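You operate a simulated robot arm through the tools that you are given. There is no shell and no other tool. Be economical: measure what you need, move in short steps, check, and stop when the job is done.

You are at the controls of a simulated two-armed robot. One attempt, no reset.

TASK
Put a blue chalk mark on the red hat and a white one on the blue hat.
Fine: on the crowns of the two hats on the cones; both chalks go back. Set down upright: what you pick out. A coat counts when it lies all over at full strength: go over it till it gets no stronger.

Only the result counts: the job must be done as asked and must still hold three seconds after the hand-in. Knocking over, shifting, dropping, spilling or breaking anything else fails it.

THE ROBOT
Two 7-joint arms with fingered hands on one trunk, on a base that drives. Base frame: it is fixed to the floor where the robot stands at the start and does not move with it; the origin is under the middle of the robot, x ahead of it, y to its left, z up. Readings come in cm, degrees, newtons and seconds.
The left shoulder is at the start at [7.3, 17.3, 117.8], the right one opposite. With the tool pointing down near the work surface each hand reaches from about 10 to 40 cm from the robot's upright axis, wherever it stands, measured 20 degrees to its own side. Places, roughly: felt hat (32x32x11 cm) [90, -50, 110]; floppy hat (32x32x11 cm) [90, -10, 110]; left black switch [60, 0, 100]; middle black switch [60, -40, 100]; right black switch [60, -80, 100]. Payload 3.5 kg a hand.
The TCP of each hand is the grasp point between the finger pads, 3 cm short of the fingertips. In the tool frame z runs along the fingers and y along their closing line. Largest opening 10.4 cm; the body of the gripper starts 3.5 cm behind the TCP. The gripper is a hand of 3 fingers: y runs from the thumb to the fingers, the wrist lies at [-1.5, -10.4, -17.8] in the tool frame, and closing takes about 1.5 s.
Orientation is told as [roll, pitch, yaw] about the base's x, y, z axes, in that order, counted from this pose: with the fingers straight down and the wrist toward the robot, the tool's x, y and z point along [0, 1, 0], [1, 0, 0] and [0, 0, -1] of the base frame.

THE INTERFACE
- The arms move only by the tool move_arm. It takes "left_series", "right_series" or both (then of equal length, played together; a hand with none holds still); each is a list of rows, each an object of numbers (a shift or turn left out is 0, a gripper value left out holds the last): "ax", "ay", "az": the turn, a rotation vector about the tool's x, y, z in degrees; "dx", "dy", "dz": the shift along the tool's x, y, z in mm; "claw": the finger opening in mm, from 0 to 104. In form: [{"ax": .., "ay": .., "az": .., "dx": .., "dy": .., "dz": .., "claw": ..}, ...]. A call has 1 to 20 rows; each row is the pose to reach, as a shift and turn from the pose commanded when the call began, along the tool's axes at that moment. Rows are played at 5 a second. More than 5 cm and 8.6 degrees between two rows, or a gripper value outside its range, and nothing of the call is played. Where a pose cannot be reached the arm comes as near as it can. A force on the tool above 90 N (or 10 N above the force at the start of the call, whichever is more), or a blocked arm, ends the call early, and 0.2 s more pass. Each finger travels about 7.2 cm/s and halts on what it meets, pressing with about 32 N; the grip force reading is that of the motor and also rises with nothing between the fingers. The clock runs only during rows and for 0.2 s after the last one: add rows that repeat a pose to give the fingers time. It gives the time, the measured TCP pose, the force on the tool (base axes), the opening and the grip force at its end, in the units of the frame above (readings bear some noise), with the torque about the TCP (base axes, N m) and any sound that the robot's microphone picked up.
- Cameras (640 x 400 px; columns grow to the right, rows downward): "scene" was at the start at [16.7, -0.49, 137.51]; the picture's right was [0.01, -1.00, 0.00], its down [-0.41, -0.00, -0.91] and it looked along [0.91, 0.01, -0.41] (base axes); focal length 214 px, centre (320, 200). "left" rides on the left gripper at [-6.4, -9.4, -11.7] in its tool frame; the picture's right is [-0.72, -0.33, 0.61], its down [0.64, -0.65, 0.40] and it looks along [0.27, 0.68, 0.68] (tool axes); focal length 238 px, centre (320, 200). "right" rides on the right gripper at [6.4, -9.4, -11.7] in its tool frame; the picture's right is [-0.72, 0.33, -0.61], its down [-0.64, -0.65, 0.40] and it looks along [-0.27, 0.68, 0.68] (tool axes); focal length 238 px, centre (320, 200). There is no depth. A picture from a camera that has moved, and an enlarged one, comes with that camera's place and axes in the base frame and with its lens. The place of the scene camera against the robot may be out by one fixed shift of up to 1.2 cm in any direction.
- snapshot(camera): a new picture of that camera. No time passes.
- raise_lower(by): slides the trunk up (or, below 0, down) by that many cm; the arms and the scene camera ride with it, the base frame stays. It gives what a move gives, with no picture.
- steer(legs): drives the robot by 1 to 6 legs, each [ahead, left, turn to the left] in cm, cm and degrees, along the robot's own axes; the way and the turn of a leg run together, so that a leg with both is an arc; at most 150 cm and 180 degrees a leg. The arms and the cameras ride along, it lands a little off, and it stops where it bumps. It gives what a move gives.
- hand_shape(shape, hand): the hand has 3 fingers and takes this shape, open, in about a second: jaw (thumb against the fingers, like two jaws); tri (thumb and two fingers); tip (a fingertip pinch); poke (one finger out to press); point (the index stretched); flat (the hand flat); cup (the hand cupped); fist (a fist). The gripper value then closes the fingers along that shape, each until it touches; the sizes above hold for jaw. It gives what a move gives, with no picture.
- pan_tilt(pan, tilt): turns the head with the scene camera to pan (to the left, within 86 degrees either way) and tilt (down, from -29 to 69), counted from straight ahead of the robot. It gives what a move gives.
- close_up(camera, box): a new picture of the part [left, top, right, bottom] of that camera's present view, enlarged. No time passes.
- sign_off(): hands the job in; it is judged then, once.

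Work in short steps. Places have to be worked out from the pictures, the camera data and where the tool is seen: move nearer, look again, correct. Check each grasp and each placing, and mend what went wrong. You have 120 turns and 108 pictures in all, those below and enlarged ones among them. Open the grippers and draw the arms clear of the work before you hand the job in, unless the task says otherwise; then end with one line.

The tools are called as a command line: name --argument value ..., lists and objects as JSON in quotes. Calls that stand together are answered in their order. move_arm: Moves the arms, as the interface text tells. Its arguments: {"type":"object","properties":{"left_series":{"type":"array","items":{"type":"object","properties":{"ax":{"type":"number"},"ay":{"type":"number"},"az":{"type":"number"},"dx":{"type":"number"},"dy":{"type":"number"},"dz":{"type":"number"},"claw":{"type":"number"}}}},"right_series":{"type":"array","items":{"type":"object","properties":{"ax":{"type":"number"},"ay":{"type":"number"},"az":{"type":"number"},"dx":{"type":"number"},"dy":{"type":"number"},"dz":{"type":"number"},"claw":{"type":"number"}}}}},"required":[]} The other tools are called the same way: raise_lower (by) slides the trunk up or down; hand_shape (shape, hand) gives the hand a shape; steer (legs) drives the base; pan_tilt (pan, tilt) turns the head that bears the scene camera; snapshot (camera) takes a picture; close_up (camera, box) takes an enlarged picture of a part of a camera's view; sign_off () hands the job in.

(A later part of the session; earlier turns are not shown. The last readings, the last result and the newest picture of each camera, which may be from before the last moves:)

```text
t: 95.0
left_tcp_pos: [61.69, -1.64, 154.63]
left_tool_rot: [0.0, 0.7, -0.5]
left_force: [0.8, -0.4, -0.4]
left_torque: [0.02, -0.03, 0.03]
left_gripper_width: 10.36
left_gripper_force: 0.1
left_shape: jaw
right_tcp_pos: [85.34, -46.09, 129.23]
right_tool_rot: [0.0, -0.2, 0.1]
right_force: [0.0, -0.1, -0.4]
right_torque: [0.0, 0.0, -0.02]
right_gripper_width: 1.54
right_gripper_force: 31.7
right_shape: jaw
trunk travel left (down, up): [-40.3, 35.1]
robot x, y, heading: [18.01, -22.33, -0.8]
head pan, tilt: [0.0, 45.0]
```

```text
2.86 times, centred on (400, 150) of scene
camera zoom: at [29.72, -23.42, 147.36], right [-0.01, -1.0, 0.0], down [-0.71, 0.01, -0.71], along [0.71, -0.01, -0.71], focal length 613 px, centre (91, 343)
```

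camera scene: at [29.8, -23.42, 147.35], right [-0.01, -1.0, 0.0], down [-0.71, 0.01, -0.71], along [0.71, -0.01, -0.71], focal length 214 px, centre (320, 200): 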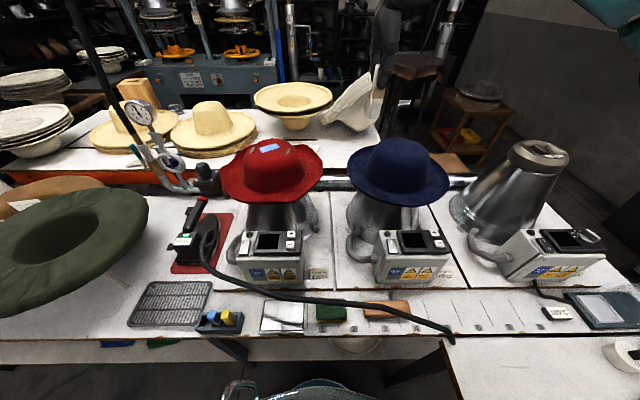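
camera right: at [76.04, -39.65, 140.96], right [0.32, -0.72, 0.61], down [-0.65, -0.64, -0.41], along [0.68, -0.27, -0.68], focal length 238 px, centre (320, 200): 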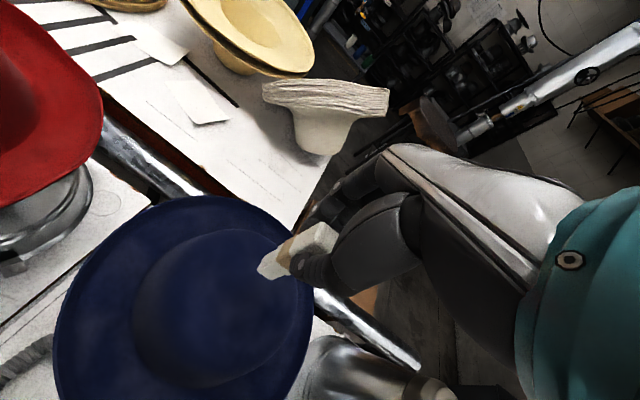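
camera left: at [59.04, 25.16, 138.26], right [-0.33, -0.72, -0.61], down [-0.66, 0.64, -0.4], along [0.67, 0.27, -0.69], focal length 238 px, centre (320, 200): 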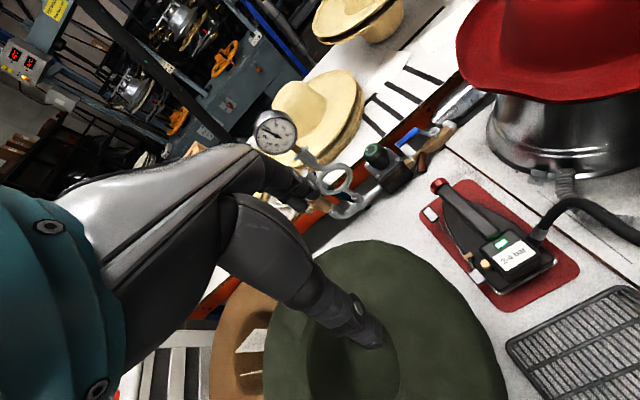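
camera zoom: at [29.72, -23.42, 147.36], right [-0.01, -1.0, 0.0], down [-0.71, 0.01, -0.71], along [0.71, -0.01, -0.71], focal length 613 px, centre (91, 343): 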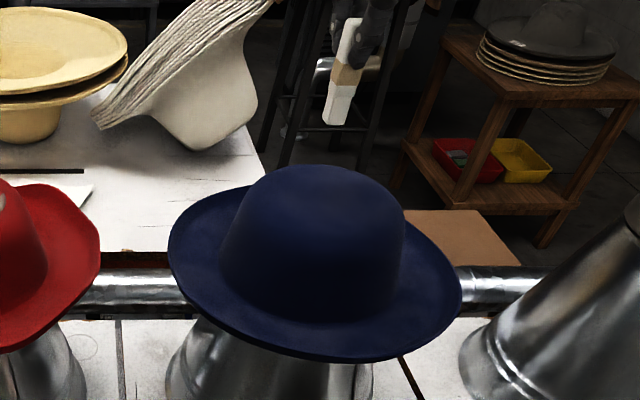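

Alignment is good, with 7 mm more x wanted. Expected contact TCP ≈122; I lower to ≈124.5 and then creep.

move_arm --right_series '[{"dy": 7, "dz": 15}, {"dy": 7, "dz": 32}, {"dy": 7, "dz": 42}, {"dy": 7, "dz": 42}]'

move_arm --right_series '[{"dz": 4}, {"dz": 4}]'

close_up --camera "scene" --box '[360, 90, 440, 160]'

```text
t: 96.0
left_tcp_pos: [61.64, -1.62, 154.73]
left_tool_rot: [0.0, 0.7, -0.7]
left_force: [-0.1, -0.3, -0.1]
left_torque: [-0.01, -0.02, -0.02]
left_gripper_width: 10.35
left_gripper_force: 0.0
left_shape: jaw
right_tcp_pos: [86.14, -46.05, 124.86]
right_tool_rot: [0.0, -0.1, 0.0]
right_force: [0.3, 0.0, -1.1]
right_torque: [0.0, 0.01, 0.04]
right_gripper_width: 1.51
right_gripper_force: 32.1
right_shape: jaw
trunk travel left (down, up): [-40.3, 35.1]
robot x, y, heading: [18.21, -22.74, -0.6]
head pan, tilt: [0.0, 45.0]
```

```text
t: 96.6
left_tcp_pos: [61.6, -1.68, 154.64]
left_tool_rot: [0.0, 0.8, -0.5]
left_force: [0.0, 0.0, -0.4]
left_torque: [0.04, 0.0, 0.01]
left_gripper_width: 10.38
left_gripper_force: 0.1
left_shape: jaw
right_tcp_pos: [86.34, -46.19, 124.68]
right_tool_rot: [0.0, -0.1, 0.0]
right_force: [-0.1, 0.0, 0.4]
right_torque: [0.01, 0.01, 0.03]
right_gripper_width: 1.53
right_gripper_force: 31.3
right_shape: jaw
trunk travel left (down, up): [-40.3, 35.1]
robot x, y, heading: [18.47, -22.53, -0.7]
head pan, tilt: [0.0, 45.0]
```

```text
5.71 times, centred on (400, 125) of scene
camera zoom: at [29.77, -23.42, 147.35], right [-0.01, -1.0, 0.0], down [-0.71, 0.01, -0.71], along [0.71, -0.01, -0.71], focal length 1226 px, centre (-137, 629)
```

zoom: 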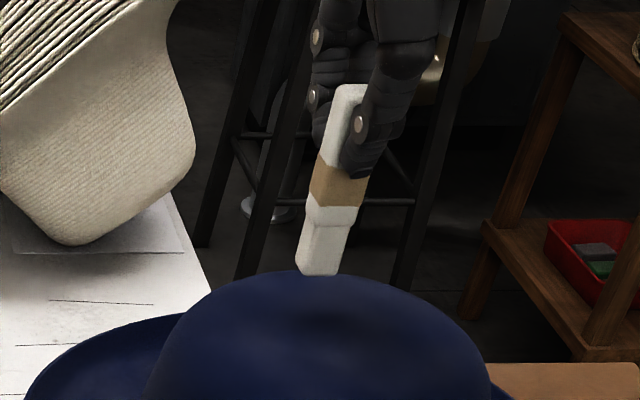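

Same picture as the red hat at this height, so contact near 121.8. I shift 7 mm to −y and creep down.

move_arm --right_series '[{"dx": -7, "dz": 5}, {"dx": -7, "dz": 12}, {"dx": -7, "dz": 18}, {"dx": -7, "dz": 18}]'

move_arm --right_series '[{"dz": 3}, {"dz": 3}]'

move_arm --right_series '[{"dz": 3}, {"dz": 3}]'

```text
t: 97.6
left_tcp_pos: [61.7, -1.75, 154.6]
left_tool_rot: [0.1, 0.7, -0.6]
left_force: [0.8, 0.1, 0.2]
left_torque: [0.01, -0.01, 0.02]
left_gripper_width: 10.36
left_gripper_force: 0.0
left_shape: jaw
right_tcp_pos: [86.27, -46.69, 122.86]
right_tool_rot: [-0.1, 0.0, 0.0]
right_force: [-0.6, 0.4, -0.9]
right_torque: [-0.03, 0.0, -0.01]
right_gripper_width: 1.52
right_gripper_force: 32.2
right_shape: jaw
trunk travel left (down, up): [-40.3, 35.1]
robot x, y, heading: [18.35, -22.71, -0.7]
head pan, tilt: [0.0, 45.0]
```

```text
t: 98.2
left_tcp_pos: [61.6, -1.61, 154.68]
left_tool_rot: [0.0, 0.7, -0.5]
left_force: [0.2, 0.5, 0.3]
left_torque: [0.0, 0.02, 0.04]
left_gripper_width: 10.36
left_gripper_force: 0.1
left_shape: jaw
right_tcp_pos: [86.23, -46.82, 122.45]
right_tool_rot: [0.0, 0.0, -0.1]
right_force: [0.7, -0.6, -1.3]
right_torque: [0.01, -0.01, -0.01]
right_gripper_width: 1.5
right_gripper_force: 31.7
right_shape: jaw
trunk travel left (down, up): [-40.3, 35.1]
robot x, y, heading: [18.06, -22.46, -0.4]
head pan, tilt: [0.0, 45.0]
```

```text
t: 98.8
left_tcp_pos: [61.77, -1.72, 154.63]
left_tool_rot: [0.0, 0.7, -0.7]
left_force: [0.5, 0.5, 0.9]
left_torque: [-0.01, 0.0, 0.03]
left_gripper_width: 10.38
left_gripper_force: 0.1
left_shape: jaw
right_tcp_pos: [86.2, -46.74, 122.28]
right_tool_rot: [0.1, 0.0, -0.1]
right_force: [0.5, -0.1, 0.1]
right_torque: [0.0, -0.03, -0.04]
right_gripper_width: 1.52
right_gripper_force: 32.1
right_shape: jaw
trunk travel left (down, up): [-40.3, 35.1]
robot x, y, heading: [18.43, -22.9, -0.6]
head pan, tilt: [0.0, 45.0]
```

Still free; I continue in 2–3 mm steps.

move_arm --right_series '[{"dz": 3}, {"dz": 3}]'

move_arm --right_series '[{"dz": 2}, {"dz": 2}]'

move_arm --right_series '[{"dz": 2}, {"dz": 2}]'

```text
t: 99.4
left_tcp_pos: [61.77, -1.6, 154.75]
left_tool_rot: [0.0, 0.8, -0.6]
left_force: [0.2, -0.6, -0.3]
left_torque: [-0.01, 0.01, -0.03]
left_gripper_width: 10.38
left_gripper_force: 0.0
left_shape: jaw
right_tcp_pos: [86.28, -46.87, 121.94]
right_tool_rot: [-0.1, -0.1, 0.0]
right_force: [0.3, 0.8, -1.0]
right_torque: [0.0, -0.01, 0.02]
right_gripper_width: 1.54
right_gripper_force: 31.9
right_shape: jaw
trunk travel left (down, up): [-40.3, 35.1]
robot x, y, heading: [18.16, -22.86, -0.6]
head pan, tilt: [0.0, 45.0]
```

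```text
t: 100.0
left_tcp_pos: [61.72, -1.62, 154.58]
left_tool_rot: [0.1, 0.6, -0.6]
left_force: [-0.2, -0.5, -0.1]
left_torque: [0.0, 0.01, 0.0]
left_gripper_width: 10.36
left_gripper_force: 0.1
left_shape: jaw
right_tcp_pos: [86.13, -46.77, 121.88]
right_tool_rot: [0.2, -0.2, 0.0]
right_force: [-0.2, 0.6, 4.8]
right_torque: [0.01, 0.01, 0.01]
right_gripper_width: 1.54
right_gripper_force: 32.0
right_shape: jaw
trunk travel left (down, up): [-40.3, 35.1]
robot x, y, heading: [18.31, -22.86, -0.8]
head pan, tilt: [0.0, 45.0]
```

```text
t: 100.6
left_tcp_pos: [61.49, -1.62, 154.67]
left_tool_rot: [0.0, 0.7, -0.6]
left_force: [0.0, 0.6, -0.7]
left_torque: [-0.01, 0.0, 0.03]
left_gripper_width: 10.36
left_gripper_force: 0.2
left_shape: jaw
right_tcp_pos: [86.24, -46.77, 121.77]
right_tool_rot: [0.1, -0.3, 0.1]
right_force: [-0.7, -0.2, 15.5]
right_torque: [0.02, 0.0, -0.02]
right_gripper_width: 1.56
right_gripper_force: 32.3
right_shape: jaw
trunk travel left (down, up): [-40.3, 35.1]
robot x, y, heading: [18.28, -22.74, -0.6]
head pan, tilt: [0.0, 45.0]
```

Contact at 121.85. I ease to about 8 N and rub ±8–10 mm.

move_arm --right_series '[{"dz": -1.2}, {"dz": -1.2, "dy": 8}, {"dz": -1, "dy": 8, "dx": 8}, {"dz": -1.2, "dy": 0, "dx": 8}, {"dz": -1, "dy": -8, "dx": 8}, {"dz": -1.2, "dy": -8, "dx": 0}, {"dz": -1, "dy": -8, "dx": -8}, {"dz": -1.2, "dy": 0, "dx": -8}, {"dz": -1, "dy": 8, "dx": -8}, {"dz": -1.2, "dy": 8, "dx": 0}, {"dz": -1.2, "dy": 0, "dx": 0}, {"dz": -1.2, "dy": -8, "dx": 0}, {"dz": -1.2, "dy": 0, "dx": 0}, {"dz": -1.2, "dx": 10}, {"dz": -1.2, "dx": 0}, {"dz": -1.2, "dx": -10}, {"dz": -1.2}]'

close_up --camera "right" --box '[160, 190, 360, 340]'

```text
t: 104.2
left_tcp_pos: [61.49, -1.56, 154.66]
left_tool_rot: [0.0, 0.6, -0.6]
left_force: [-0.6, -0.3, 0.3]
left_torque: [-0.01, 0.03, -0.01]
left_gripper_width: 10.39
left_gripper_force: 0.0
left_shape: jaw
right_tcp_pos: [86.09, -46.92, 121.77]
right_tool_rot: [0.0, 0.0, -0.1]
right_force: [-0.7, 0.0, 10.9]
right_torque: [0.05, 0.01, 0.02]
right_gripper_width: 1.64
right_gripper_force: 32.6
right_shape: jaw
trunk travel left (down, up): [-40.3, 35.1]
robot x, y, heading: [18.14, -23.07, -0.5]
head pan, tilt: [0.0, 45.0]
```

```text
2.67 times, centred on (260, 265) of right
camera zoom: at [76.71, -40.4, 133.41], right [0.32, -0.72, 0.61], down [-0.65, -0.64, -0.4], along [0.68, -0.27, -0.68], focal length 636 px, centre (480, 27)
```

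zoom: 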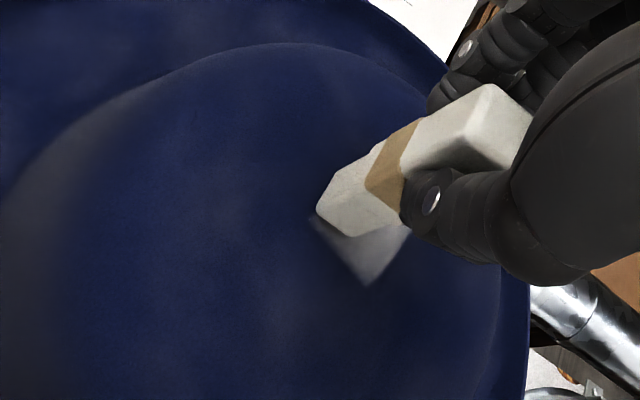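

A patch is forming, partly hidden. I lift 3 cm to see its extent relative to my strokes.

move_arm --right_series '[{"dz": -10}, {"dz": -30}, {"dz": -50}]'

close_up --camera "right" --box '[160, 190, 360, 340]'

```text
t: 105.0
left_tcp_pos: [61.59, -1.69, 154.63]
left_tool_rot: [-0.1, 0.8, -0.6]
left_force: [0.1, 0.3, -0.3]
left_torque: [0.0, 0.01, 0.0]
left_gripper_width: 10.37
left_gripper_force: 0.0
left_shape: jaw
right_tcp_pos: [86.2, -46.85, 126.71]
right_tool_rot: [0.0, 0.1, 0.0]
right_force: [0.6, 0.1, -0.1]
right_torque: [0.03, 0.0, 0.02]
right_gripper_width: 1.55
right_gripper_force: 31.7
right_shape: jaw
trunk travel left (down, up): [-40.3, 35.1]
robot x, y, heading: [18.33, -22.71, -0.5]
head pan, tilt: [0.0, 45.0]
```

```text
2.67 times, centred on (260, 265) of right
camera zoom: at [76.86, -40.48, 138.33], right [0.33, -0.72, 0.61], down [-0.65, -0.64, -0.4], along [0.68, -0.27, -0.68], focal length 636 px, centre (480, 27)
```

zoom: 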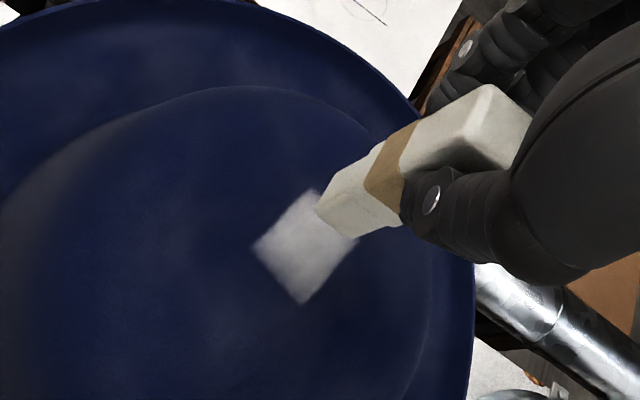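

Patch is a 3.3 cm square centred near [86.2, -47.9], still faint. I return to contact, centred 6 mm further to −y, and rub longer.

move_arm --right_series '[{"dx": -6, "dz": 25}, {"dx": -6, "dz": 44}, {"dx": -6, "dz": 50}, {"dx": -6, "dz": 50}]'

move_arm --right_series '[{"dy": 8}, {"dy": 8, "dx": 9}, {"dy": 0, "dx": 9}, {"dy": -8, "dx": 9}, {"dy": -8, "dx": 0}, {"dy": 0, "dx": 0}, {"dy": 8, "dx": 0}, {"dy": 8, "dx": -9}, {"dy": 0, "dx": -9}, {"dy": -8, "dx": -9}, {"dy": -8, "dx": 0}, {"dy": -8, "dx": 9}, {"dy": 0, "dx": 9}, {"dy": 0, "dx": 0}, {"dy": 0, "dx": -9}, {"dy": 8, "dx": -9}, {"dy": 8, "dx": 9}, {"dy": -8, "dx": 9}, {"dy": -8, "dx": -9}, {"dy": 0, "dx": 0}]'

close_up --camera "right" --box '[160, 190, 360, 340]'

```text
t: 106.0
left_tcp_pos: [61.56, -1.75, 154.68]
left_tool_rot: [0.1, 0.6, -0.6]
left_force: [0.4, 0.7, -0.4]
left_torque: [0.01, 0.01, 0.04]
left_gripper_width: 10.37
left_gripper_force: 0.0
left_shape: jaw
right_tcp_pos: [86.25, -47.4, 121.71]
right_tool_rot: [0.1, -0.1, 0.0]
right_force: [0.1, 0.1, 5.8]
right_torque: [-0.01, -0.05, 0.01]
right_gripper_width: 1.6
right_gripper_force: 31.9
right_shape: jaw
trunk travel left (down, up): [-40.3, 35.1]
robot x, y, heading: [18.41, -22.6, -0.7]
head pan, tilt: [0.0, 45.0]
```

```text
t: 110.2
left_tcp_pos: [61.44, -1.58, 154.67]
left_tool_rot: [0.0, 0.6, -0.6]
left_force: [1.1, 0.4, -0.5]
left_torque: [0.02, -0.02, -0.02]
left_gripper_width: 10.36
left_gripper_force: 0.1
left_shape: jaw
right_tcp_pos: [86.06, -47.53, 121.72]
right_tool_rot: [0.0, -0.1, 0.0]
right_force: [-2.6, -1.0, 11.3]
right_torque: [-0.08, 0.15, 0.0]
right_gripper_width: 1.58
right_gripper_force: 32.1
right_shape: jaw
trunk travel left (down, up): [-40.3, 35.1]
robot x, y, heading: [18.36, -22.46, -0.4]
head pan, tilt: [0.0, 45.0]
```

```text
2.67 times, centred on (260, 265) of right
camera zoom: at [76.73, -41.01, 133.41], right [0.32, -0.72, 0.61], down [-0.65, -0.64, -0.41], along [0.68, -0.27, -0.68], focal length 636 px, centre (480, 27)
```

zoom: 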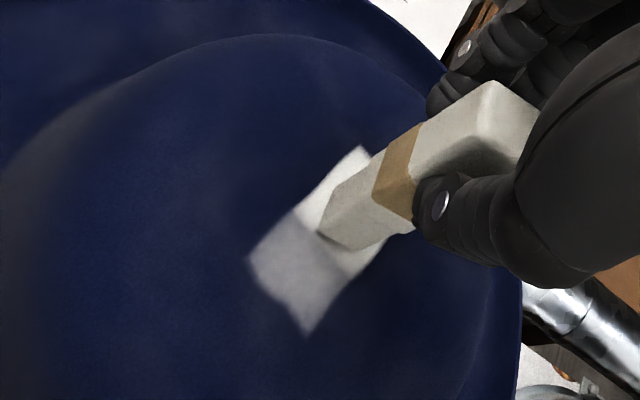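

The second pass strengthened the upper part but also tinted a neighbouring strip toward −x. I lift to see both parts clearly.

move_arm --right_series '[{"dz": -10}, {"dz": -30}, {"dz": -50}]'

close_up --camera "right" --box '[160, 190, 360, 340]'

```text
t: 111.0
left_tcp_pos: [61.71, -1.51, 154.57]
left_tool_rot: [0.0, 0.7, -0.6]
left_force: [0.2, 0.5, 0.0]
left_torque: [-0.02, 0.0, 0.0]
left_gripper_width: 10.36
left_gripper_force: 0.0
left_shape: jaw
right_tcp_pos: [86.31, -47.31, 126.6]
right_tool_rot: [0.0, 0.0, 0.0]
right_force: [-0.4, 0.4, 0.2]
right_torque: [-0.02, -0.01, 0.01]
right_gripper_width: 1.6
right_gripper_force: 32.7
right_shape: jaw
trunk travel left (down, up): [-40.3, 35.1]
robot x, y, heading: [18.29, -22.76, -0.3]
head pan, tilt: [0.0, 45.0]
```

```text
2.67 times, centred on (260, 265) of right
camera zoom: at [76.87, -40.82, 138.31], right [0.33, -0.72, 0.61], down [-0.65, -0.64, -0.4], along [0.68, -0.27, -0.68], focal length 636 px, centre (480, 27)
```

zoom: 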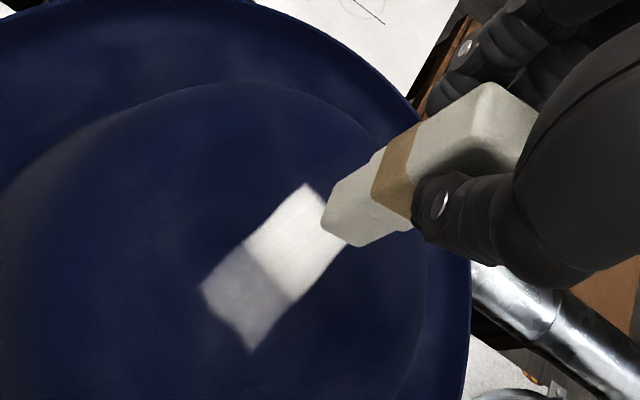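

There are two adjoining fields: one bright at [86.2, -48], one weaker at [83.6, -47.4]. I'll bring the weaker one to full too: move −25 mm in x and creep to contact.

move_arm --right_series '[{"dy": -25}, {"dy": -25, "dz": 25}, {"dy": -25, "dz": 44}, {"dy": -25, "dz": 47}, {"dy": -25, "dz": 47}]'

move_arm --right_series '[{"dz": 2}, {"dz": 2}]'

move_arm --right_series '[{"dz": 1.5}, {"dz": 1.5}]'

```text
t: 112.2
left_tcp_pos: [61.6, -1.7, 154.6]
left_tool_rot: [0.0, 0.8, -0.6]
left_force: [1.1, -0.1, -0.6]
left_torque: [-0.03, -0.03, 0.02]
left_gripper_width: 10.38
left_gripper_force: 0.1
left_shape: jaw
right_tcp_pos: [83.64, -47.42, 121.85]
right_tool_rot: [0.2, 0.0, -0.1]
right_force: [-0.6, 0.6, -0.4]
right_torque: [-0.03, 0.0, 0.0]
right_gripper_width: 1.58
right_gripper_force: 31.7
right_shape: jaw
trunk travel left (down, up): [-40.3, 35.1]
robot x, y, heading: [18.36, -22.29, -0.5]
head pan, tilt: [0.0, 45.0]
```

```text
t: 112.8
left_tcp_pos: [61.61, -1.59, 154.69]
left_tool_rot: [0.1, 0.6, -0.6]
left_force: [-0.6, 0.3, -0.4]
left_torque: [0.02, 0.0, 0.05]
left_gripper_width: 10.37
left_gripper_force: 0.1
left_shape: jaw
right_tcp_pos: [83.71, -47.43, 121.76]
right_tool_rot: [0.1, -0.2, 0.0]
right_force: [-0.2, -0.7, 4.2]
right_torque: [0.0, -0.02, 0.0]
right_gripper_width: 1.57
right_gripper_force: 32.1
right_shape: jaw
trunk travel left (down, up): [-40.3, 35.1]
robot x, y, heading: [18.02, -22.38, -0.8]
head pan, tilt: [0.0, 45.0]
```

```text
t: 113.4
left_tcp_pos: [61.7, -1.64, 154.71]
left_tool_rot: [0.0, 0.6, -0.7]
left_force: [0.6, -0.2, 0.4]
left_torque: [-0.01, 0.03, -0.03]
left_gripper_width: 10.38
left_gripper_force: 0.1
left_shape: jaw
right_tcp_pos: [83.71, -47.54, 121.82]
right_tool_rot: [0.1, -0.2, 0.0]
right_force: [-0.7, -0.6, 9.7]
right_torque: [0.01, 0.0, -0.03]
right_gripper_width: 1.59
right_gripper_force: 32.2
right_shape: jaw
trunk travel left (down, up): [-40.3, 35.1]
robot x, y, heading: [18.13, -22.84, -0.5]
head pan, tilt: [0.0, 45.0]
```

10 N contact. I rub small strokes here, slide onto the other field, rub it too, and lift.

move_arm --right_series '[{"dx": 5}, {"dx": 5, "dy": 3}, {"dx": 0, "dy": 3}, {"dx": -5, "dy": 3}, {"dx": -5, "dy": 0}, {"dx": -5, "dy": -1}, {"dx": 0, "dy": -1}, {"dx": 5, "dy": -1}, {"dx": 5, "dy": 3}, {"dx": -5, "dy": 3}, {"dx": -5, "dy": 0}, {"dx": 5, "dy": 0}, {"dx": 0, "dy": 0}, {"dx": -5, "dy": 4}, {"dx": 5, "dy": 4}, {"dx": 0, "dy": 1}, {"dx": 5, "dy": 1}, {"dx": -5, "dy": 1}, {"dx": 0, "dy": 4}]'

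move_arm --right_series '[{"dx": -2, "dy": 8}, {"dx": -3, "dy": 16}, {"dx": -4, "dy": 22}, {"dx": 0, "dy": 22}, {"dx": 0, "dy": 26}, {"dx": -7, "dy": 26}, {"dx": -7, "dy": 22}, {"dx": -7, "dy": 18}, {"dx": 0, "dy": 18}, {"dx": 0, "dy": 22}, {"dx": -7, "dy": 22}, {"dx": -7, "dy": 26}, {"dx": 0, "dy": 26}, {"dx": -4, "dy": 22}, {"dx": -4, "dy": 22, "dz": -10}, {"dx": -4, "dy": 22, "dz": -30}, {"dx": -4, "dy": 22, "dz": -50}]'

close_up --camera "right" --box '[160, 190, 360, 340]'

```text
t: 117.4
left_tcp_pos: [61.48, -1.67, 154.72]
left_tool_rot: [0.1, 0.7, -0.6]
left_force: [-0.1, 1.2, 0.0]
left_torque: [-0.03, -0.02, 0.01]
left_gripper_width: 10.35
left_gripper_force: 0.0
left_shape: jaw
right_tcp_pos: [83.99, -47.5, 121.74]
right_tool_rot: [0.0, -0.3, -0.1]
right_force: [-2.6, -2.0, 16.1]
right_torque: [-0.08, 0.1, -0.01]
right_gripper_width: 1.6
right_gripper_force: 32.2
right_shape: jaw
trunk travel left (down, up): [-40.3, 35.1]
robot x, y, heading: [18.45, -22.79, -0.9]
head pan, tilt: [0.0, 45.0]
```

```text
t: 121.0
left_tcp_pos: [61.76, -1.63, 154.58]
left_tool_rot: [0.0, 0.8, -0.6]
left_force: [0.0, 0.8, 0.6]
left_torque: [-0.02, 0.05, -0.01]
left_gripper_width: 10.38
left_gripper_force: 0.0
left_shape: jaw
right_tcp_pos: [86.3, -47.84, 126.7]
right_tool_rot: [0.0, 0.0, 0.0]
right_force: [0.1, -0.4, -0.2]
right_torque: [0.02, 0.02, -0.05]
right_gripper_width: 1.56
right_gripper_force: 31.8
right_shape: jaw
trunk travel left (down, up): [-40.3, 35.1]
robot x, y, heading: [18.51, -23.03, -0.9]
head pan, tilt: [0.0, 45.0]
```

```text
2.67 times, centred on (260, 265) of right
camera zoom: at [76.88, -41.34, 138.29], right [0.33, -0.72, 0.61], down [-0.65, -0.64, -0.4], along [0.68, -0.27, -0.68], focal length 636 px, centre (480, 27)
```

zoom: 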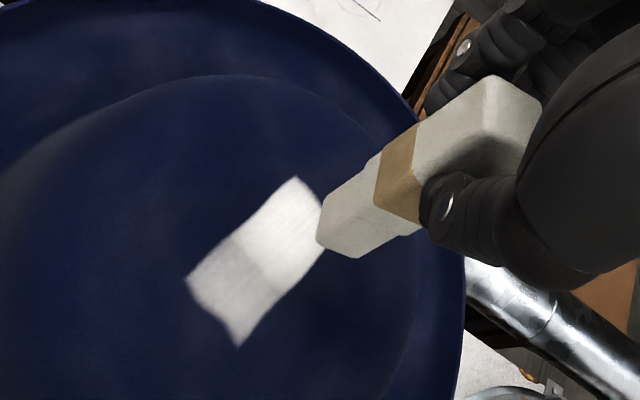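

The weaker field is nearly as white. One more pass on it.

move_arm --right_series '[{"dy": -26, "dx": 2}, {"dy": -26, "dx": 2, "dz": 25}, {"dy": -26, "dx": 2, "dz": 45}, {"dy": -26, "dx": 2, "dz": 50}, {"dy": -26, "dx": 2, "dz": 51}]'

move_arm --right_series '[{"dx": 5}, {"dx": 5, "dy": 3}, {"dx": -5, "dy": 3}, {"dx": -5, "dy": -1}, {"dx": 0, "dy": -1}, {"dx": 5, "dy": -1}, {"dx": 5, "dy": 2}, {"dx": -5, "dy": 2}, {"dx": -5, "dy": -1}, {"dx": 5, "dy": -1}, {"dx": 0, "dy": 0}, {"dx": -5, "dy": 3}, {"dx": 5, "dy": 3}, {"dx": 5, "dy": 0}, {"dx": -5, "dy": 0}, {"dx": 0, "dy": 3}, {"dx": 0, "dy": 0}, {"dx": 0, "dy": 0, "dz": -10}, {"dx": 0, "dy": 10, "dz": -30}, {"dx": 0, "dy": 26, "dz": -51}]'

close_up --camera "right" --box '[160, 190, 360, 340]'

```text
t: 122.2
left_tcp_pos: [61.53, -1.65, 154.62]
left_tool_rot: [0.0, 0.6, -0.6]
left_force: [0.6, -0.8, 0.0]
left_torque: [-0.02, -0.02, -0.01]
left_gripper_width: 10.38
left_gripper_force: 0.1
left_shape: jaw
right_tcp_pos: [83.61, -47.43, 121.78]
right_tool_rot: [0.1, -0.3, 0.1]
right_force: [-1.0, 0.0, 7.3]
right_torque: [-0.01, 0.01, 0.02]
right_gripper_width: 1.6
right_gripper_force: 31.8
right_shape: jaw
trunk travel left (down, up): [-40.3, 35.1]
robot x, y, heading: [18.34, -22.97, -0.3]
head pan, tilt: [0.0, 45.0]
```

```text
t: 126.4
left_tcp_pos: [61.69, -1.52, 154.43]
left_tool_rot: [0.0, 0.6, -0.7]
left_force: [-0.4, -0.7, 0.3]
left_torque: [-0.01, -0.01, -0.01]
left_gripper_width: 10.36
left_gripper_force: 0.0
left_shape: jaw
right_tcp_pos: [86.11, -47.46, 126.66]
right_tool_rot: [0.0, -0.1, -0.1]
right_force: [-0.6, 0.1, -0.4]
right_torque: [-0.02, 0.0, -0.02]
right_gripper_width: 1.47
right_gripper_force: 31.9
right_shape: jaw
trunk travel left (down, up): [-40.3, 35.1]
robot x, y, heading: [18.08, -22.44, -0.8]
head pan, tilt: [0.0, 45.0]
```

```text
2.67 times, centred on (260, 265) of right
camera zoom: at [76.74, -41.15, 138.35], right [0.33, -0.72, 0.61], down [-0.65, -0.64, -0.4], along [0.68, -0.27, -0.68], focal length 636 px, centre (480, 27)
```

zoom: 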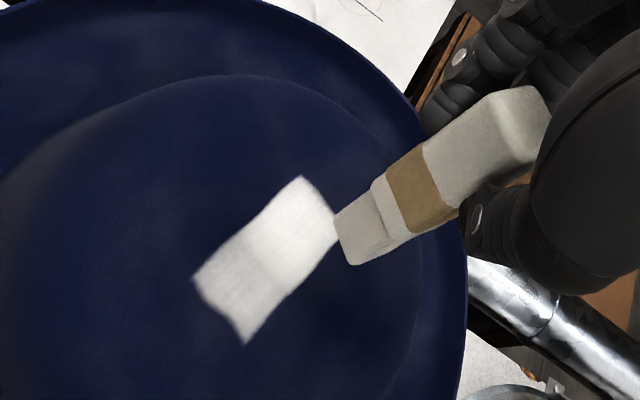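

A faint difference remains. One last, lighter pass on the lower field.

move_arm --right_series '[{"dy": -26}, {"dy": -26, "dz": 25}, {"dy": -26, "dz": 45}, {"dy": -26, "dz": 49.5}, {"dy": -26, "dz": 50}]'

```text
t: 127.6
left_tcp_pos: [61.83, -1.66, 154.53]
left_tool_rot: [0.1, 0.6, -0.6]
left_force: [-0.4, 0.2, -0.3]
left_torque: [-0.02, -0.02, 0.01]
left_gripper_width: 10.39
left_gripper_force: 0.2
left_shape: jaw
right_tcp_pos: [83.65, -47.55, 121.72]
right_tool_rot: [0.0, 0.0, 0.1]
right_force: [-0.5, 0.6, -0.2]
right_torque: [-0.02, 0.02, 0.02]
right_gripper_width: 1.45
right_gripper_force: 31.8
right_shape: jaw
trunk travel left (down, up): [-40.3, 35.1]
robot x, y, heading: [18.1, -22.59, -0.6]
head pan, tilt: [0.0, 45.0]
```

Not touching yet; the chalk foot moved about 8 mm to −y in the grip. I compensate (+6 mm y, −3 mm x) and lower 2–4 mm.

move_arm --right_series '[{"dx": 6, "dy": -3, "dz": 0}, {"dx": 6, "dy": -3, "dz": 2}, {"dx": 6, "dy": -3, "dz": 2}]'

move_arm --right_series '[{"dz": 2}, {"dz": 2}]'

```text
t: 128.4
left_tcp_pos: [61.57, -1.63, 154.55]
left_tool_rot: [0.0, 0.7, -0.5]
left_force: [-0.1, 0.5, -0.2]
left_torque: [0.0, 0.0, 0.03]
left_gripper_width: 10.36
left_gripper_force: 0.0
left_shape: jaw
right_tcp_pos: [83.36, -47.12, 121.61]
right_tool_rot: [0.1, -0.2, -0.1]
right_force: [0.3, -0.9, 6.2]
right_torque: [-0.05, 0.0, -0.02]
right_gripper_width: 1.46
right_gripper_force: 32.3
right_shape: jaw
trunk travel left (down, up): [-40.3, 35.1]
robot x, y, heading: [18.35, -22.61, -0.7]
head pan, tilt: [0.0, 45.0]
```

```text
t: 129.0
left_tcp_pos: [61.5, -1.56, 154.75]
left_tool_rot: [0.0, 0.7, -0.6]
left_force: [-0.3, -0.1, -0.7]
left_torque: [0.0, -0.01, -0.02]
left_gripper_width: 10.35
left_gripper_force: 0.0
left_shape: jaw
right_tcp_pos: [83.23, -46.98, 121.43]
right_tool_rot: [0.1, -0.4, 0.0]
right_force: [-0.7, 0.6, 15.3]
right_torque: [-0.06, -0.04, -0.02]
right_gripper_width: 1.48
right_gripper_force: 32.1
right_shape: jaw
trunk travel left (down, up): [-40.3, 35.1]
robot x, y, heading: [17.78, -22.71, -0.8]
head pan, tilt: [0.0, 45.0]
```

Ease 1.5 mm and rub with small strokes, then lift and look.

move_arm --right_series '[{"dz": -1.5}, {"dz": -1.5, "dx": 5}, {"dz": -1.5, "dx": 5, "dy": 4}, {"dz": -1.5, "dx": -5, "dy": 4}, {"dz": -1.5, "dx": -5, "dy": 1}, {"dz": -1.5, "dx": 5, "dy": 1}, {"dz": -1.5, "dx": 5, "dy": 3}, {"dz": -1.5, "dx": -5, "dy": 3}, {"dz": -1.5, "dx": 0, "dy": 1}, {"dz": -1.5, "dx": 5, "dy": 0}, {"dz": -1.5, "dx": -5, "dy": 0}, {"dz": -1.5, "dx": 0, "dy": 4}, {"dz": -1.5, "dx": 0, "dy": 0}, {"dz": -10}, {"dz": -30, "dy": 10}, {"dz": -52, "dy": 26}]'

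close_up --camera "right" --box '[160, 190, 360, 340]'

```text
t: 132.4
left_tcp_pos: [61.71, -1.59, 154.55]
left_tool_rot: [0.0, 0.7, -0.6]
left_force: [-0.5, 0.5, -0.6]
left_torque: [-0.01, 0.02, 0.02]
left_gripper_width: 10.35
left_gripper_force: 0.1
left_shape: jaw
right_tcp_pos: [86.12, -46.74, 126.17]
right_tool_rot: [0.0, -0.1, 0.0]
right_force: [-0.6, 0.1, 0.3]
right_torque: [0.03, -0.06, -0.02]
right_gripper_width: 1.36
right_gripper_force: 32.1
right_shape: jaw
trunk travel left (down, up): [-40.3, 35.1]
robot x, y, heading: [18.42, -22.96, -0.7]
head pan, tilt: [0.0, 45.0]
```

```text
2.67 times, centred on (260, 265) of right
camera zoom: at [76.75, -40.38, 137.98], right [0.33, -0.72, 0.61], down [-0.65, -0.64, -0.4], along [0.68, -0.27, -0.68], focal length 636 px, centre (480, 27)
```

zoom: 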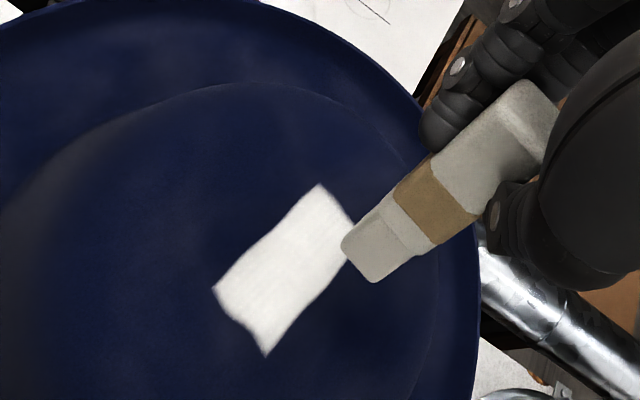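

The white mark is uniform and bright. I withdraw and drive back to the stand by the same way.

move_arm --right_series '[{"dz": -45}, {"dz": -80, "dy": -15, "dx": 13}, {"dz": -100, "dy": -45, "dx": 40}, {"dz": -110, "dy": -80, "dx": 70}, {"dz": -110, "dy": -115, "dx": 100}, {"dz": -110, "dy": -151, "dx": 131}]'

steer --legs '[[-23, 0, 0], [0, 40.5, 0.6]]'

raise_lower --by -28

move_arm --right_series '[{"ay": 3.3, "ax": -2.7}, {"ay": 6.7, "ax": -5.5}, {"ay": 6.7, "ax": -5.5}]'

snapshot --camera "scene"

close_up --camera "right" --box '[200, 190, 360, 320]'

```text
t: 133.8
left_tcp_pos: [61.58, -1.59, 154.72]
left_tool_rot: [0.0, 0.6, -0.7]
left_force: [-1.0, 0.5, 0.1]
left_torque: [-0.02, 0.01, 0.01]
left_gripper_width: 10.39
left_gripper_force: 0.1
left_shape: jaw
right_tcp_pos: [70.92, -33.69, 137.42]
right_tool_rot: [0.0, -0.1, -0.3]
right_force: [0.6, 0.0, -0.8]
right_torque: [-0.03, -0.01, 0.0]
right_gripper_width: 1.32
right_gripper_force: 31.9
right_shape: jaw
trunk travel left (down, up): [-40.3, 35.1]
robot x, y, heading: [18.2, -22.96, -0.5]
head pan, tilt: [0.0, 45.0]
```

```text
t: 137.6
left_tcp_pos: [38.35, 38.98, 154.56]
left_tool_rot: [0.0, 0.7, 0.0]
left_force: [0.5, 0.4, -0.9]
left_torque: [-0.04, -0.02, 0.01]
left_gripper_width: 10.38
left_gripper_force: 0.1
left_shape: jaw
right_tcp_pos: [47.97, 6.84, 137.25]
right_tool_rot: [-0.1, 0.0, 0.4]
right_force: [-0.4, 0.7, 0.0]
right_torque: [-0.03, 0.01, -0.04]
right_gripper_width: 1.3
right_gripper_force: 32.1
right_shape: jaw
trunk travel left (down, up): [-40.3, 35.1]
robot x, y, heading: [-4.98, 17.53, 0.0]
head pan, tilt: [0.0, 45.0]
```

```text
t: 140.4
left_tcp_pos: [38.32, 38.9, 126.72]
left_tool_rot: [0.0, 0.7, -0.1]
left_force: [0.5, 0.3, -0.9]
left_torque: [-0.01, -0.01, -0.03]
left_gripper_width: 10.4
left_gripper_force: 0.0
left_shape: jaw
right_tcp_pos: [47.92, 6.91, 109.27]
right_tool_rot: [0.1, -0.1, 0.4]
right_force: [0.0, 0.1, 0.5]
right_torque: [0.03, -0.01, -0.03]
right_gripper_width: 1.3
right_gripper_force: 32.0
right_shape: jaw
trunk travel left (down, up): [-12.3, 63.1]
robot x, y, heading: [-5.0, 17.82, -0.2]
head pan, tilt: [0.0, 45.0]
```

```text
t: 141.2
left_tcp_pos: [38.36, 38.89, 126.6]
left_tool_rot: [0.0, 0.7, -0.1]
left_force: [0.4, -0.7, 0.5]
left_torque: [-0.03, -0.01, 0.03]
left_gripper_width: 10.37
left_gripper_force: 0.1
left_shape: jaw
right_tcp_pos: [47.8, 6.79, 109.38]
right_tool_rot: [6.8, -5.6, 0.1]
right_force: [-0.4, -0.9, -0.6]
right_torque: [0.02, 0.0, 0.01]
right_gripper_width: 1.28
right_gripper_force: 31.7
right_shape: jaw
trunk travel left (down, up): [-12.3, 63.1]
robot x, y, heading: [-4.76, 17.53, 0.0]
head pan, tilt: [0.0, 45.0]
```

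```text
8 pictures are left
camera scene: at [18.2, 16.87, 118.61], right [0.0, -1.0, 0.0], down [-0.71, 0.0, -0.71], along [0.71, 0.0, -0.71], focal length 214 px, centre (320, 200)
```

scene: 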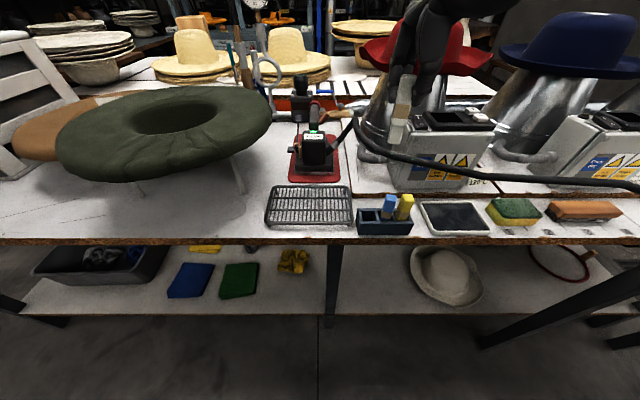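

```text
3.08 times, centred on (280, 255) of right
camera zoom: at [37.32, 11.76, 120.68], right [0.28, -0.79, 0.55], down [-0.6, -0.59, -0.54], along [0.75, -0.18, -0.64], focal length 733 px, centre (443, 31)
```

zoom: 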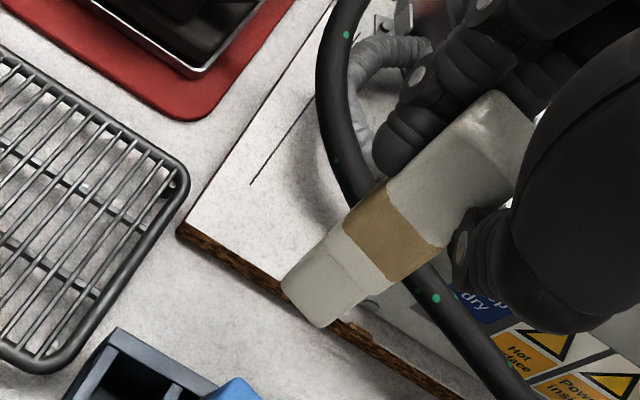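

Chalk still leans: both views call for about 5.5° more roll. I apply it with a +7 mm y shift, then lower 9.5 cm to just above the stand.

move_arm --right_series '[{"ay": 2.7, "dx": 3.5, "dz": 0.4}, {"ay": 5.5, "dx": 7, "dz": 0.8}, {"ay": 5.5, "dx": 7, "dz": 0.8}]'

move_arm --right_series '[{"dx": -6.7, "dy": -3.1, "dz": 31}, {"dx": -13.4, "dy": -6.2, "dz": 62}, {"dx": -20.2, "dy": -9.3, "dz": 92}, {"dx": -20.2, "dy": -9.3, "dz": 92}]'

close_up --camera "scene" --box '[350, 130, 450, 240]'

close_up --camera "right" --box '[180, 190, 360, 320]'

```text
t: 142.0
left_tcp_pos: [38.36, 38.86, 126.62]
left_tool_rot: [0.0, 0.7, -0.2]
left_force: [-0.2, -0.2, -0.4]
left_torque: [-0.01, 0.0, -0.02]
left_gripper_width: 10.36
left_gripper_force: 0.1
left_shape: jaw
right_tcp_pos: [47.94, 7.53, 109.22]
right_tool_rot: [12.3, -5.5, 0.1]
right_force: [0.3, 0.5, -0.6]
right_torque: [-0.01, -0.02, 0.0]
right_gripper_width: 1.3
right_gripper_force: 32.0
right_shape: jaw
trunk travel left (down, up): [-12.3, 63.1]
robot x, y, heading: [-4.72, 17.55, -0.1]
head pan, tilt: [0.0, 45.0]
```

```text
t: 143.0
left_tcp_pos: [38.37, 38.9, 126.7]
left_tool_rot: [0.0, 0.7, -0.2]
left_force: [0.2, -0.3, 0.2]
left_torque: [-0.02, -0.01, -0.01]
left_gripper_width: 10.37
left_gripper_force: 0.1
left_shape: jaw
right_tcp_pos: [47.92, 7.57, 99.73]
right_tool_rot: [12.3, -5.6, -0.1]
right_force: [-0.8, 0.2, -1.2]
right_torque: [0.04, 0.01, 0.0]
right_gripper_width: 1.28
right_gripper_force: 32.0
right_shape: jaw
trunk travel left (down, up): [-12.3, 63.1]
robot x, y, heading: [-4.73, 17.52, 0.1]
head pan, tilt: [0.0, 45.0]
```

```text
3.64 times, centred on (400, 185) of scene
camera zoom: at [18.19, 16.87, 118.61], right [0.0, -1.0, 0.0], down [-0.71, 0.0, -0.71], along [0.71, 0.0, -0.71], focal length 780 px, centre (29, 254)
```

zoom: 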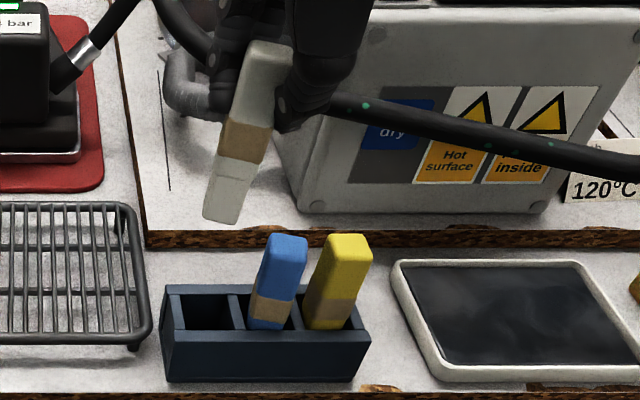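

```text
3.08 times, centred on (270, 255) of right
camera zoom: at [37.39, 11.33, 111.58], right [0.28, -0.83, 0.48], down [-0.6, -0.54, -0.59], along [0.75, -0.12, -0.65], focal length 733 px, centre (474, 31)
```

zoom: 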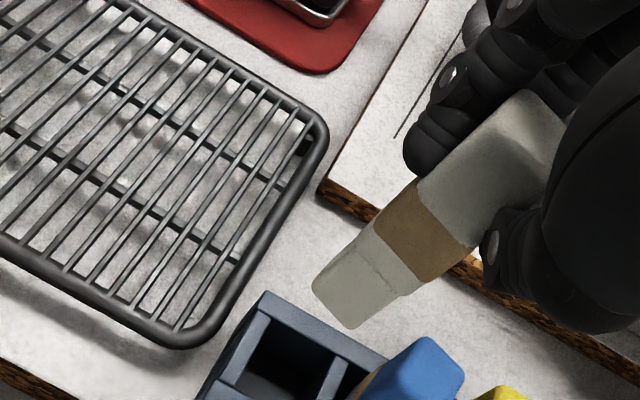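

Lined up with the empty slot. To keep the thumb clear of blue I shift +6 mm y with 5° less roll (foot stays nearly put), then lower 6.5 cm.

move_arm --right_series '[{"ay": -2.5, "dx": 3, "dz": 0.6}, {"ay": -5, "dx": 6, "dz": 1.3}, {"ay": -5, "dx": 6, "dz": 1.3}]'

move_arm --right_series '[{"dx": -2.5, "dy": -2, "dz": 20}, {"dx": -5.1, "dy": -4, "dz": 40}, {"dx": -7.2, "dy": -5.6, "dz": 56}, {"dx": -8.2, "dy": -6.4, "dz": 64}, {"dx": -8.2, "dy": -6.4, "dz": 64}]'

close_up --camera "right" --box '[200, 200, 340, 310]'

```text
t: 143.8
left_tcp_pos: [38.4, 38.78, 126.58]
left_tool_rot: [0.1, 0.7, -0.1]
left_force: [0.3, 0.5, -0.1]
left_torque: [0.02, 0.01, 0.02]
left_gripper_width: 10.36
left_gripper_force: 0.2
left_shape: jaw
right_tcp_pos: [47.97, 8.14, 99.9]
right_tool_rot: [7.3, -5.5, 0.1]
right_force: [-0.3, 0.2, 0.5]
right_torque: [-0.01, -0.01, -0.01]
right_gripper_width: 1.3
right_gripper_force: 32.1
right_shape: jaw
trunk travel left (down, up): [-12.3, 63.1]
robot x, y, heading: [-4.65, 17.67, 0.2]
head pan, tilt: [0.0, 45.0]
```

```text
t: 145.0
left_tcp_pos: [38.39, 38.81, 126.6]
left_tool_rot: [0.2, 0.8, -0.1]
left_force: [-1.2, 0.0, 0.9]
left_torque: [0.04, -0.01, 0.03]
left_gripper_width: 10.38
left_gripper_force: 0.1
left_shape: jaw
right_tcp_pos: [47.97, 8.06, 93.39]
right_tool_rot: [7.2, -5.5, 0.1]
right_force: [0.3, -0.8, -0.3]
right_torque: [0.02, 0.01, -0.03]
right_gripper_width: 1.29
right_gripper_force: 31.0
right_shape: jaw
trunk travel left (down, up): [-12.3, 63.1]
robot x, y, heading: [-4.57, 17.2, 0.0]
head pan, tilt: [0.0, 45.0]
```

```text
3.64 times, centred on (270, 255) of right
camera zoom: at [37.38, 12.93, 104.82], right [0.28, -0.79, 0.55], down [-0.6, -0.59, -0.54], along [0.75, -0.18, -0.64], focal length 867 px, centre (502, 0)
```

zoom: 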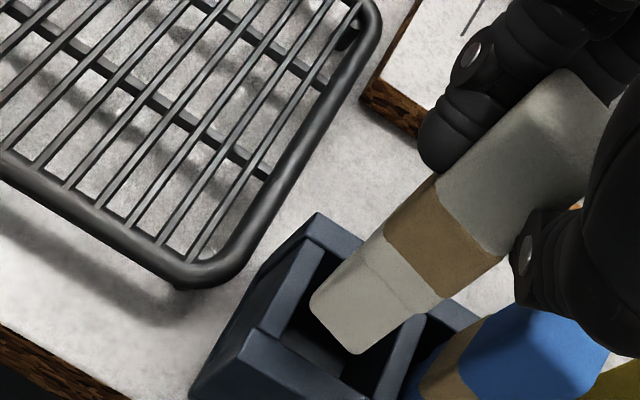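

Nearly in. I trim −2 mm x, +1.5 mm y, and lower in small steps watching force.

move_arm --right_series '[{"dx": 1.5, "dy": -2}, {"dx": 0.8, "dy": -2.5, "dz": 6}, {"dx": 0.8, "dy": -2.5, "dz": 6}]'

move_arm --right_series '[{"dx": -0.7, "dy": -0.5, "dz": 6}, {"dx": -0.7, "dy": -0.5, "dz": 6}]'

move_arm --right_series '[{"dx": -0.6, "dy": -0.5, "dz": 5}, {"dx": -0.6, "dy": -0.5, "dz": 5}]'

```text
t: 145.8
left_tcp_pos: [38.4, 38.87, 126.53]
left_tool_rot: [0.0, 0.7, -0.1]
left_force: [-0.4, 0.0, 0.3]
left_torque: [0.0, -0.01, 0.0]
left_gripper_width: 10.35
left_gripper_force: 0.0
left_shape: jaw
right_tcp_pos: [47.79, 8.38, 92.74]
right_tool_rot: [7.3, -5.4, 0.2]
right_force: [0.3, -0.3, -0.7]
right_torque: [0.02, 0.03, 0.0]
right_gripper_width: 1.3
right_gripper_force: 32.1
right_shape: jaw
trunk travel left (down, up): [-12.3, 63.1]
robot x, y, heading: [-5.01, 17.41, 0.2]
head pan, tilt: [0.0, 45.0]
```

```text
t: 146.4
left_tcp_pos: [38.32, 38.86, 126.6]
left_tool_rot: [0.1, 0.7, -0.2]
left_force: [0.0, 0.1, 0.7]
left_torque: [0.01, -0.01, -0.02]
left_gripper_width: 10.37
left_gripper_force: 0.0
left_shape: jaw
right_tcp_pos: [47.71, 8.21, 92.13]
right_tool_rot: [7.4, -5.5, 0.3]
right_force: [-0.4, -0.6, 0.3]
right_torque: [0.03, -0.02, -0.02]
right_gripper_width: 1.29
right_gripper_force: 31.8
right_shape: jaw
trunk travel left (down, up): [-12.3, 63.1]
robot x, y, heading: [-4.76, 17.53, -0.0]
head pan, tilt: [0.0, 45.0]
```

```text
t: 147.0
left_tcp_pos: [38.33, 38.86, 126.66]
left_tool_rot: [0.0, 0.6, -0.1]
left_force: [0.1, -0.3, 0.0]
left_torque: [-0.01, 0.01, 0.01]
left_gripper_width: 10.37
left_gripper_force: 0.0
left_shape: jaw
right_tcp_pos: [47.63, 8.38, 91.83]
right_tool_rot: [7.4, -6.1, 0.1]
right_force: [-0.6, -2.7, 17.8]
right_torque: [-0.08, -0.09, -0.05]
right_gripper_width: 1.31
right_gripper_force: 32.3
right_shape: jaw
trunk travel left (down, up): [-12.3, 63.1]
robot x, y, heading: [-4.68, 17.68, -0.3]
head pan, tilt: [0.0, 45.0]
```

Blocked again at about the same height. I back up 8 mm and look closely.

move_arm --right_series '[{"dx": 0.8, "dy": 0.6, "dz": -6}, {"dx": 1.1, "dy": 0.9, "dz": -9}, {"dx": 1.1, "dy": 0.9, "dz": -9}]'

close_up --camera "right" --box '[250, 220, 350, 310]'

```text
t: 147.8
left_tcp_pos: [38.32, 38.86, 126.58]
left_tool_rot: [0.0, 0.7, 0.0]
left_force: [-1.2, -0.7, 0.0]
left_torque: [0.0, 0.02, 0.03]
left_gripper_width: 10.36
left_gripper_force: 0.1
left_shape: jaw
right_tcp_pos: [47.7, 8.36, 92.41]
right_tool_rot: [7.2, -5.5, 0.0]
right_force: [-0.1, 0.1, -0.5]
right_torque: [-0.02, 0.0, 0.02]
right_gripper_width: 1.27
right_gripper_force: 31.8
right_shape: jaw
trunk travel left (down, up): [-12.3, 63.1]
robot x, y, heading: [-4.79, 17.42, 0.1]
head pan, tilt: [0.0, 45.0]
```

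```text
4.44 times, centred on (300, 265) of right
camera zoom: at [37.15, 13.15, 103.87], right [0.28, -0.79, 0.55], down [-0.6, -0.59, -0.54], along [0.75, -0.18, -0.64], focal length 1059 px, centre (409, -89)
```

zoom: 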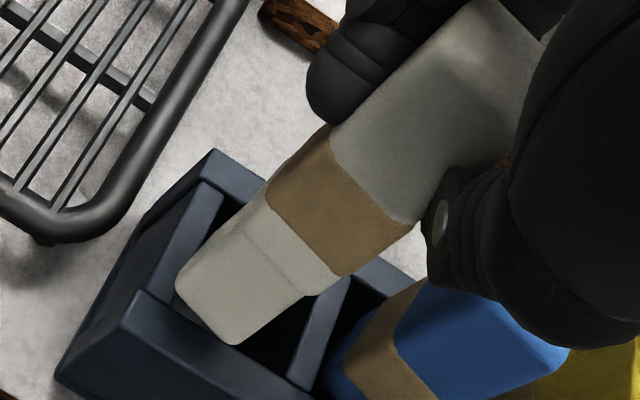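

The foot touches the left wall and front rim. I move +3.5 mm x and take 1.7° off the roll (foot −2.5 mm y), then lower.

move_arm --right_series '[{"ay": -1.7, "dy": 3.5}, {"ay": -1.7, "dx": -0.7, "dy": 3, "dz": 6}, {"ay": -1.7, "dx": -0.7, "dy": 3, "dz": 6}]'

move_arm --right_series '[{"dx": -0.5, "dy": -0.5, "dz": 5}, {"dx": -0.5, "dy": -0.5, "dz": 5}]'

move_arm --right_series '[{"dx": -0.4, "dy": -0.4, "dz": 4}, {"dx": -0.4, "dy": -0.4, "dz": 4}]'

```text
t: 148.6
left_tcp_pos: [38.29, 38.81, 126.62]
left_tool_rot: [0.0, 0.7, 0.0]
left_force: [0.4, -0.2, 0.8]
left_torque: [-0.01, -0.03, -0.02]
left_gripper_width: 10.37
left_gripper_force: 0.1
left_shape: jaw
right_tcp_pos: [48.05, 8.35, 91.99]
right_tool_rot: [5.5, -5.5, 0.1]
right_force: [-0.4, -0.7, 0.2]
right_torque: [-0.01, 0.01, 0.0]
right_gripper_width: 1.28
right_gripper_force: 32.0
right_shape: jaw
trunk travel left (down, up): [-12.3, 63.1]
robot x, y, heading: [-4.87, 17.34, 0.3]
head pan, tilt: [0.0, 45.0]
```

```text
t: 149.2
left_tcp_pos: [38.31, 38.9, 126.65]
left_tool_rot: [0.0, 0.6, -0.1]
left_force: [-0.2, 0.0, -0.1]
left_torque: [0.0, 0.02, 0.05]
left_gripper_width: 10.39
left_gripper_force: 0.1
left_shape: jaw
right_tcp_pos: [48.02, 8.27, 91.59]
right_tool_rot: [5.6, -5.9, 0.0]
right_force: [2.9, -2.9, 12.3]
right_torque: [-0.25, -0.01, 0.05]
right_gripper_width: 1.27
right_gripper_force: 31.6
right_shape: jaw
trunk travel left (down, up): [-12.3, 63.1]
robot x, y, heading: [-4.84, 17.54, -0.4]
head pan, tilt: [0.0, 45.0]
```

```text
t: 149.8
left_tcp_pos: [38.19, 38.93, 126.61]
left_tool_rot: [0.0, 0.6, -0.1]
left_force: [0.4, -0.7, 0.5]
left_torque: [-0.01, 0.03, -0.02]
left_gripper_width: 10.35
left_gripper_force: 0.1
left_shape: jaw
right_tcp_pos: [48.19, 8.29, 91.45]
right_tool_rot: [5.8, -6.0, 0.0]
right_force: [7.6, -3.9, 29.6]
right_torque: [-0.39, -0.19, 0.03]
right_gripper_width: 1.33
right_gripper_force: 32.3
right_shape: jaw
trunk travel left (down, up): [-12.3, 63.1]
robot x, y, heading: [-5.6, 17.73, -0.1]
head pan, tilt: [0.0, 45.0]
```

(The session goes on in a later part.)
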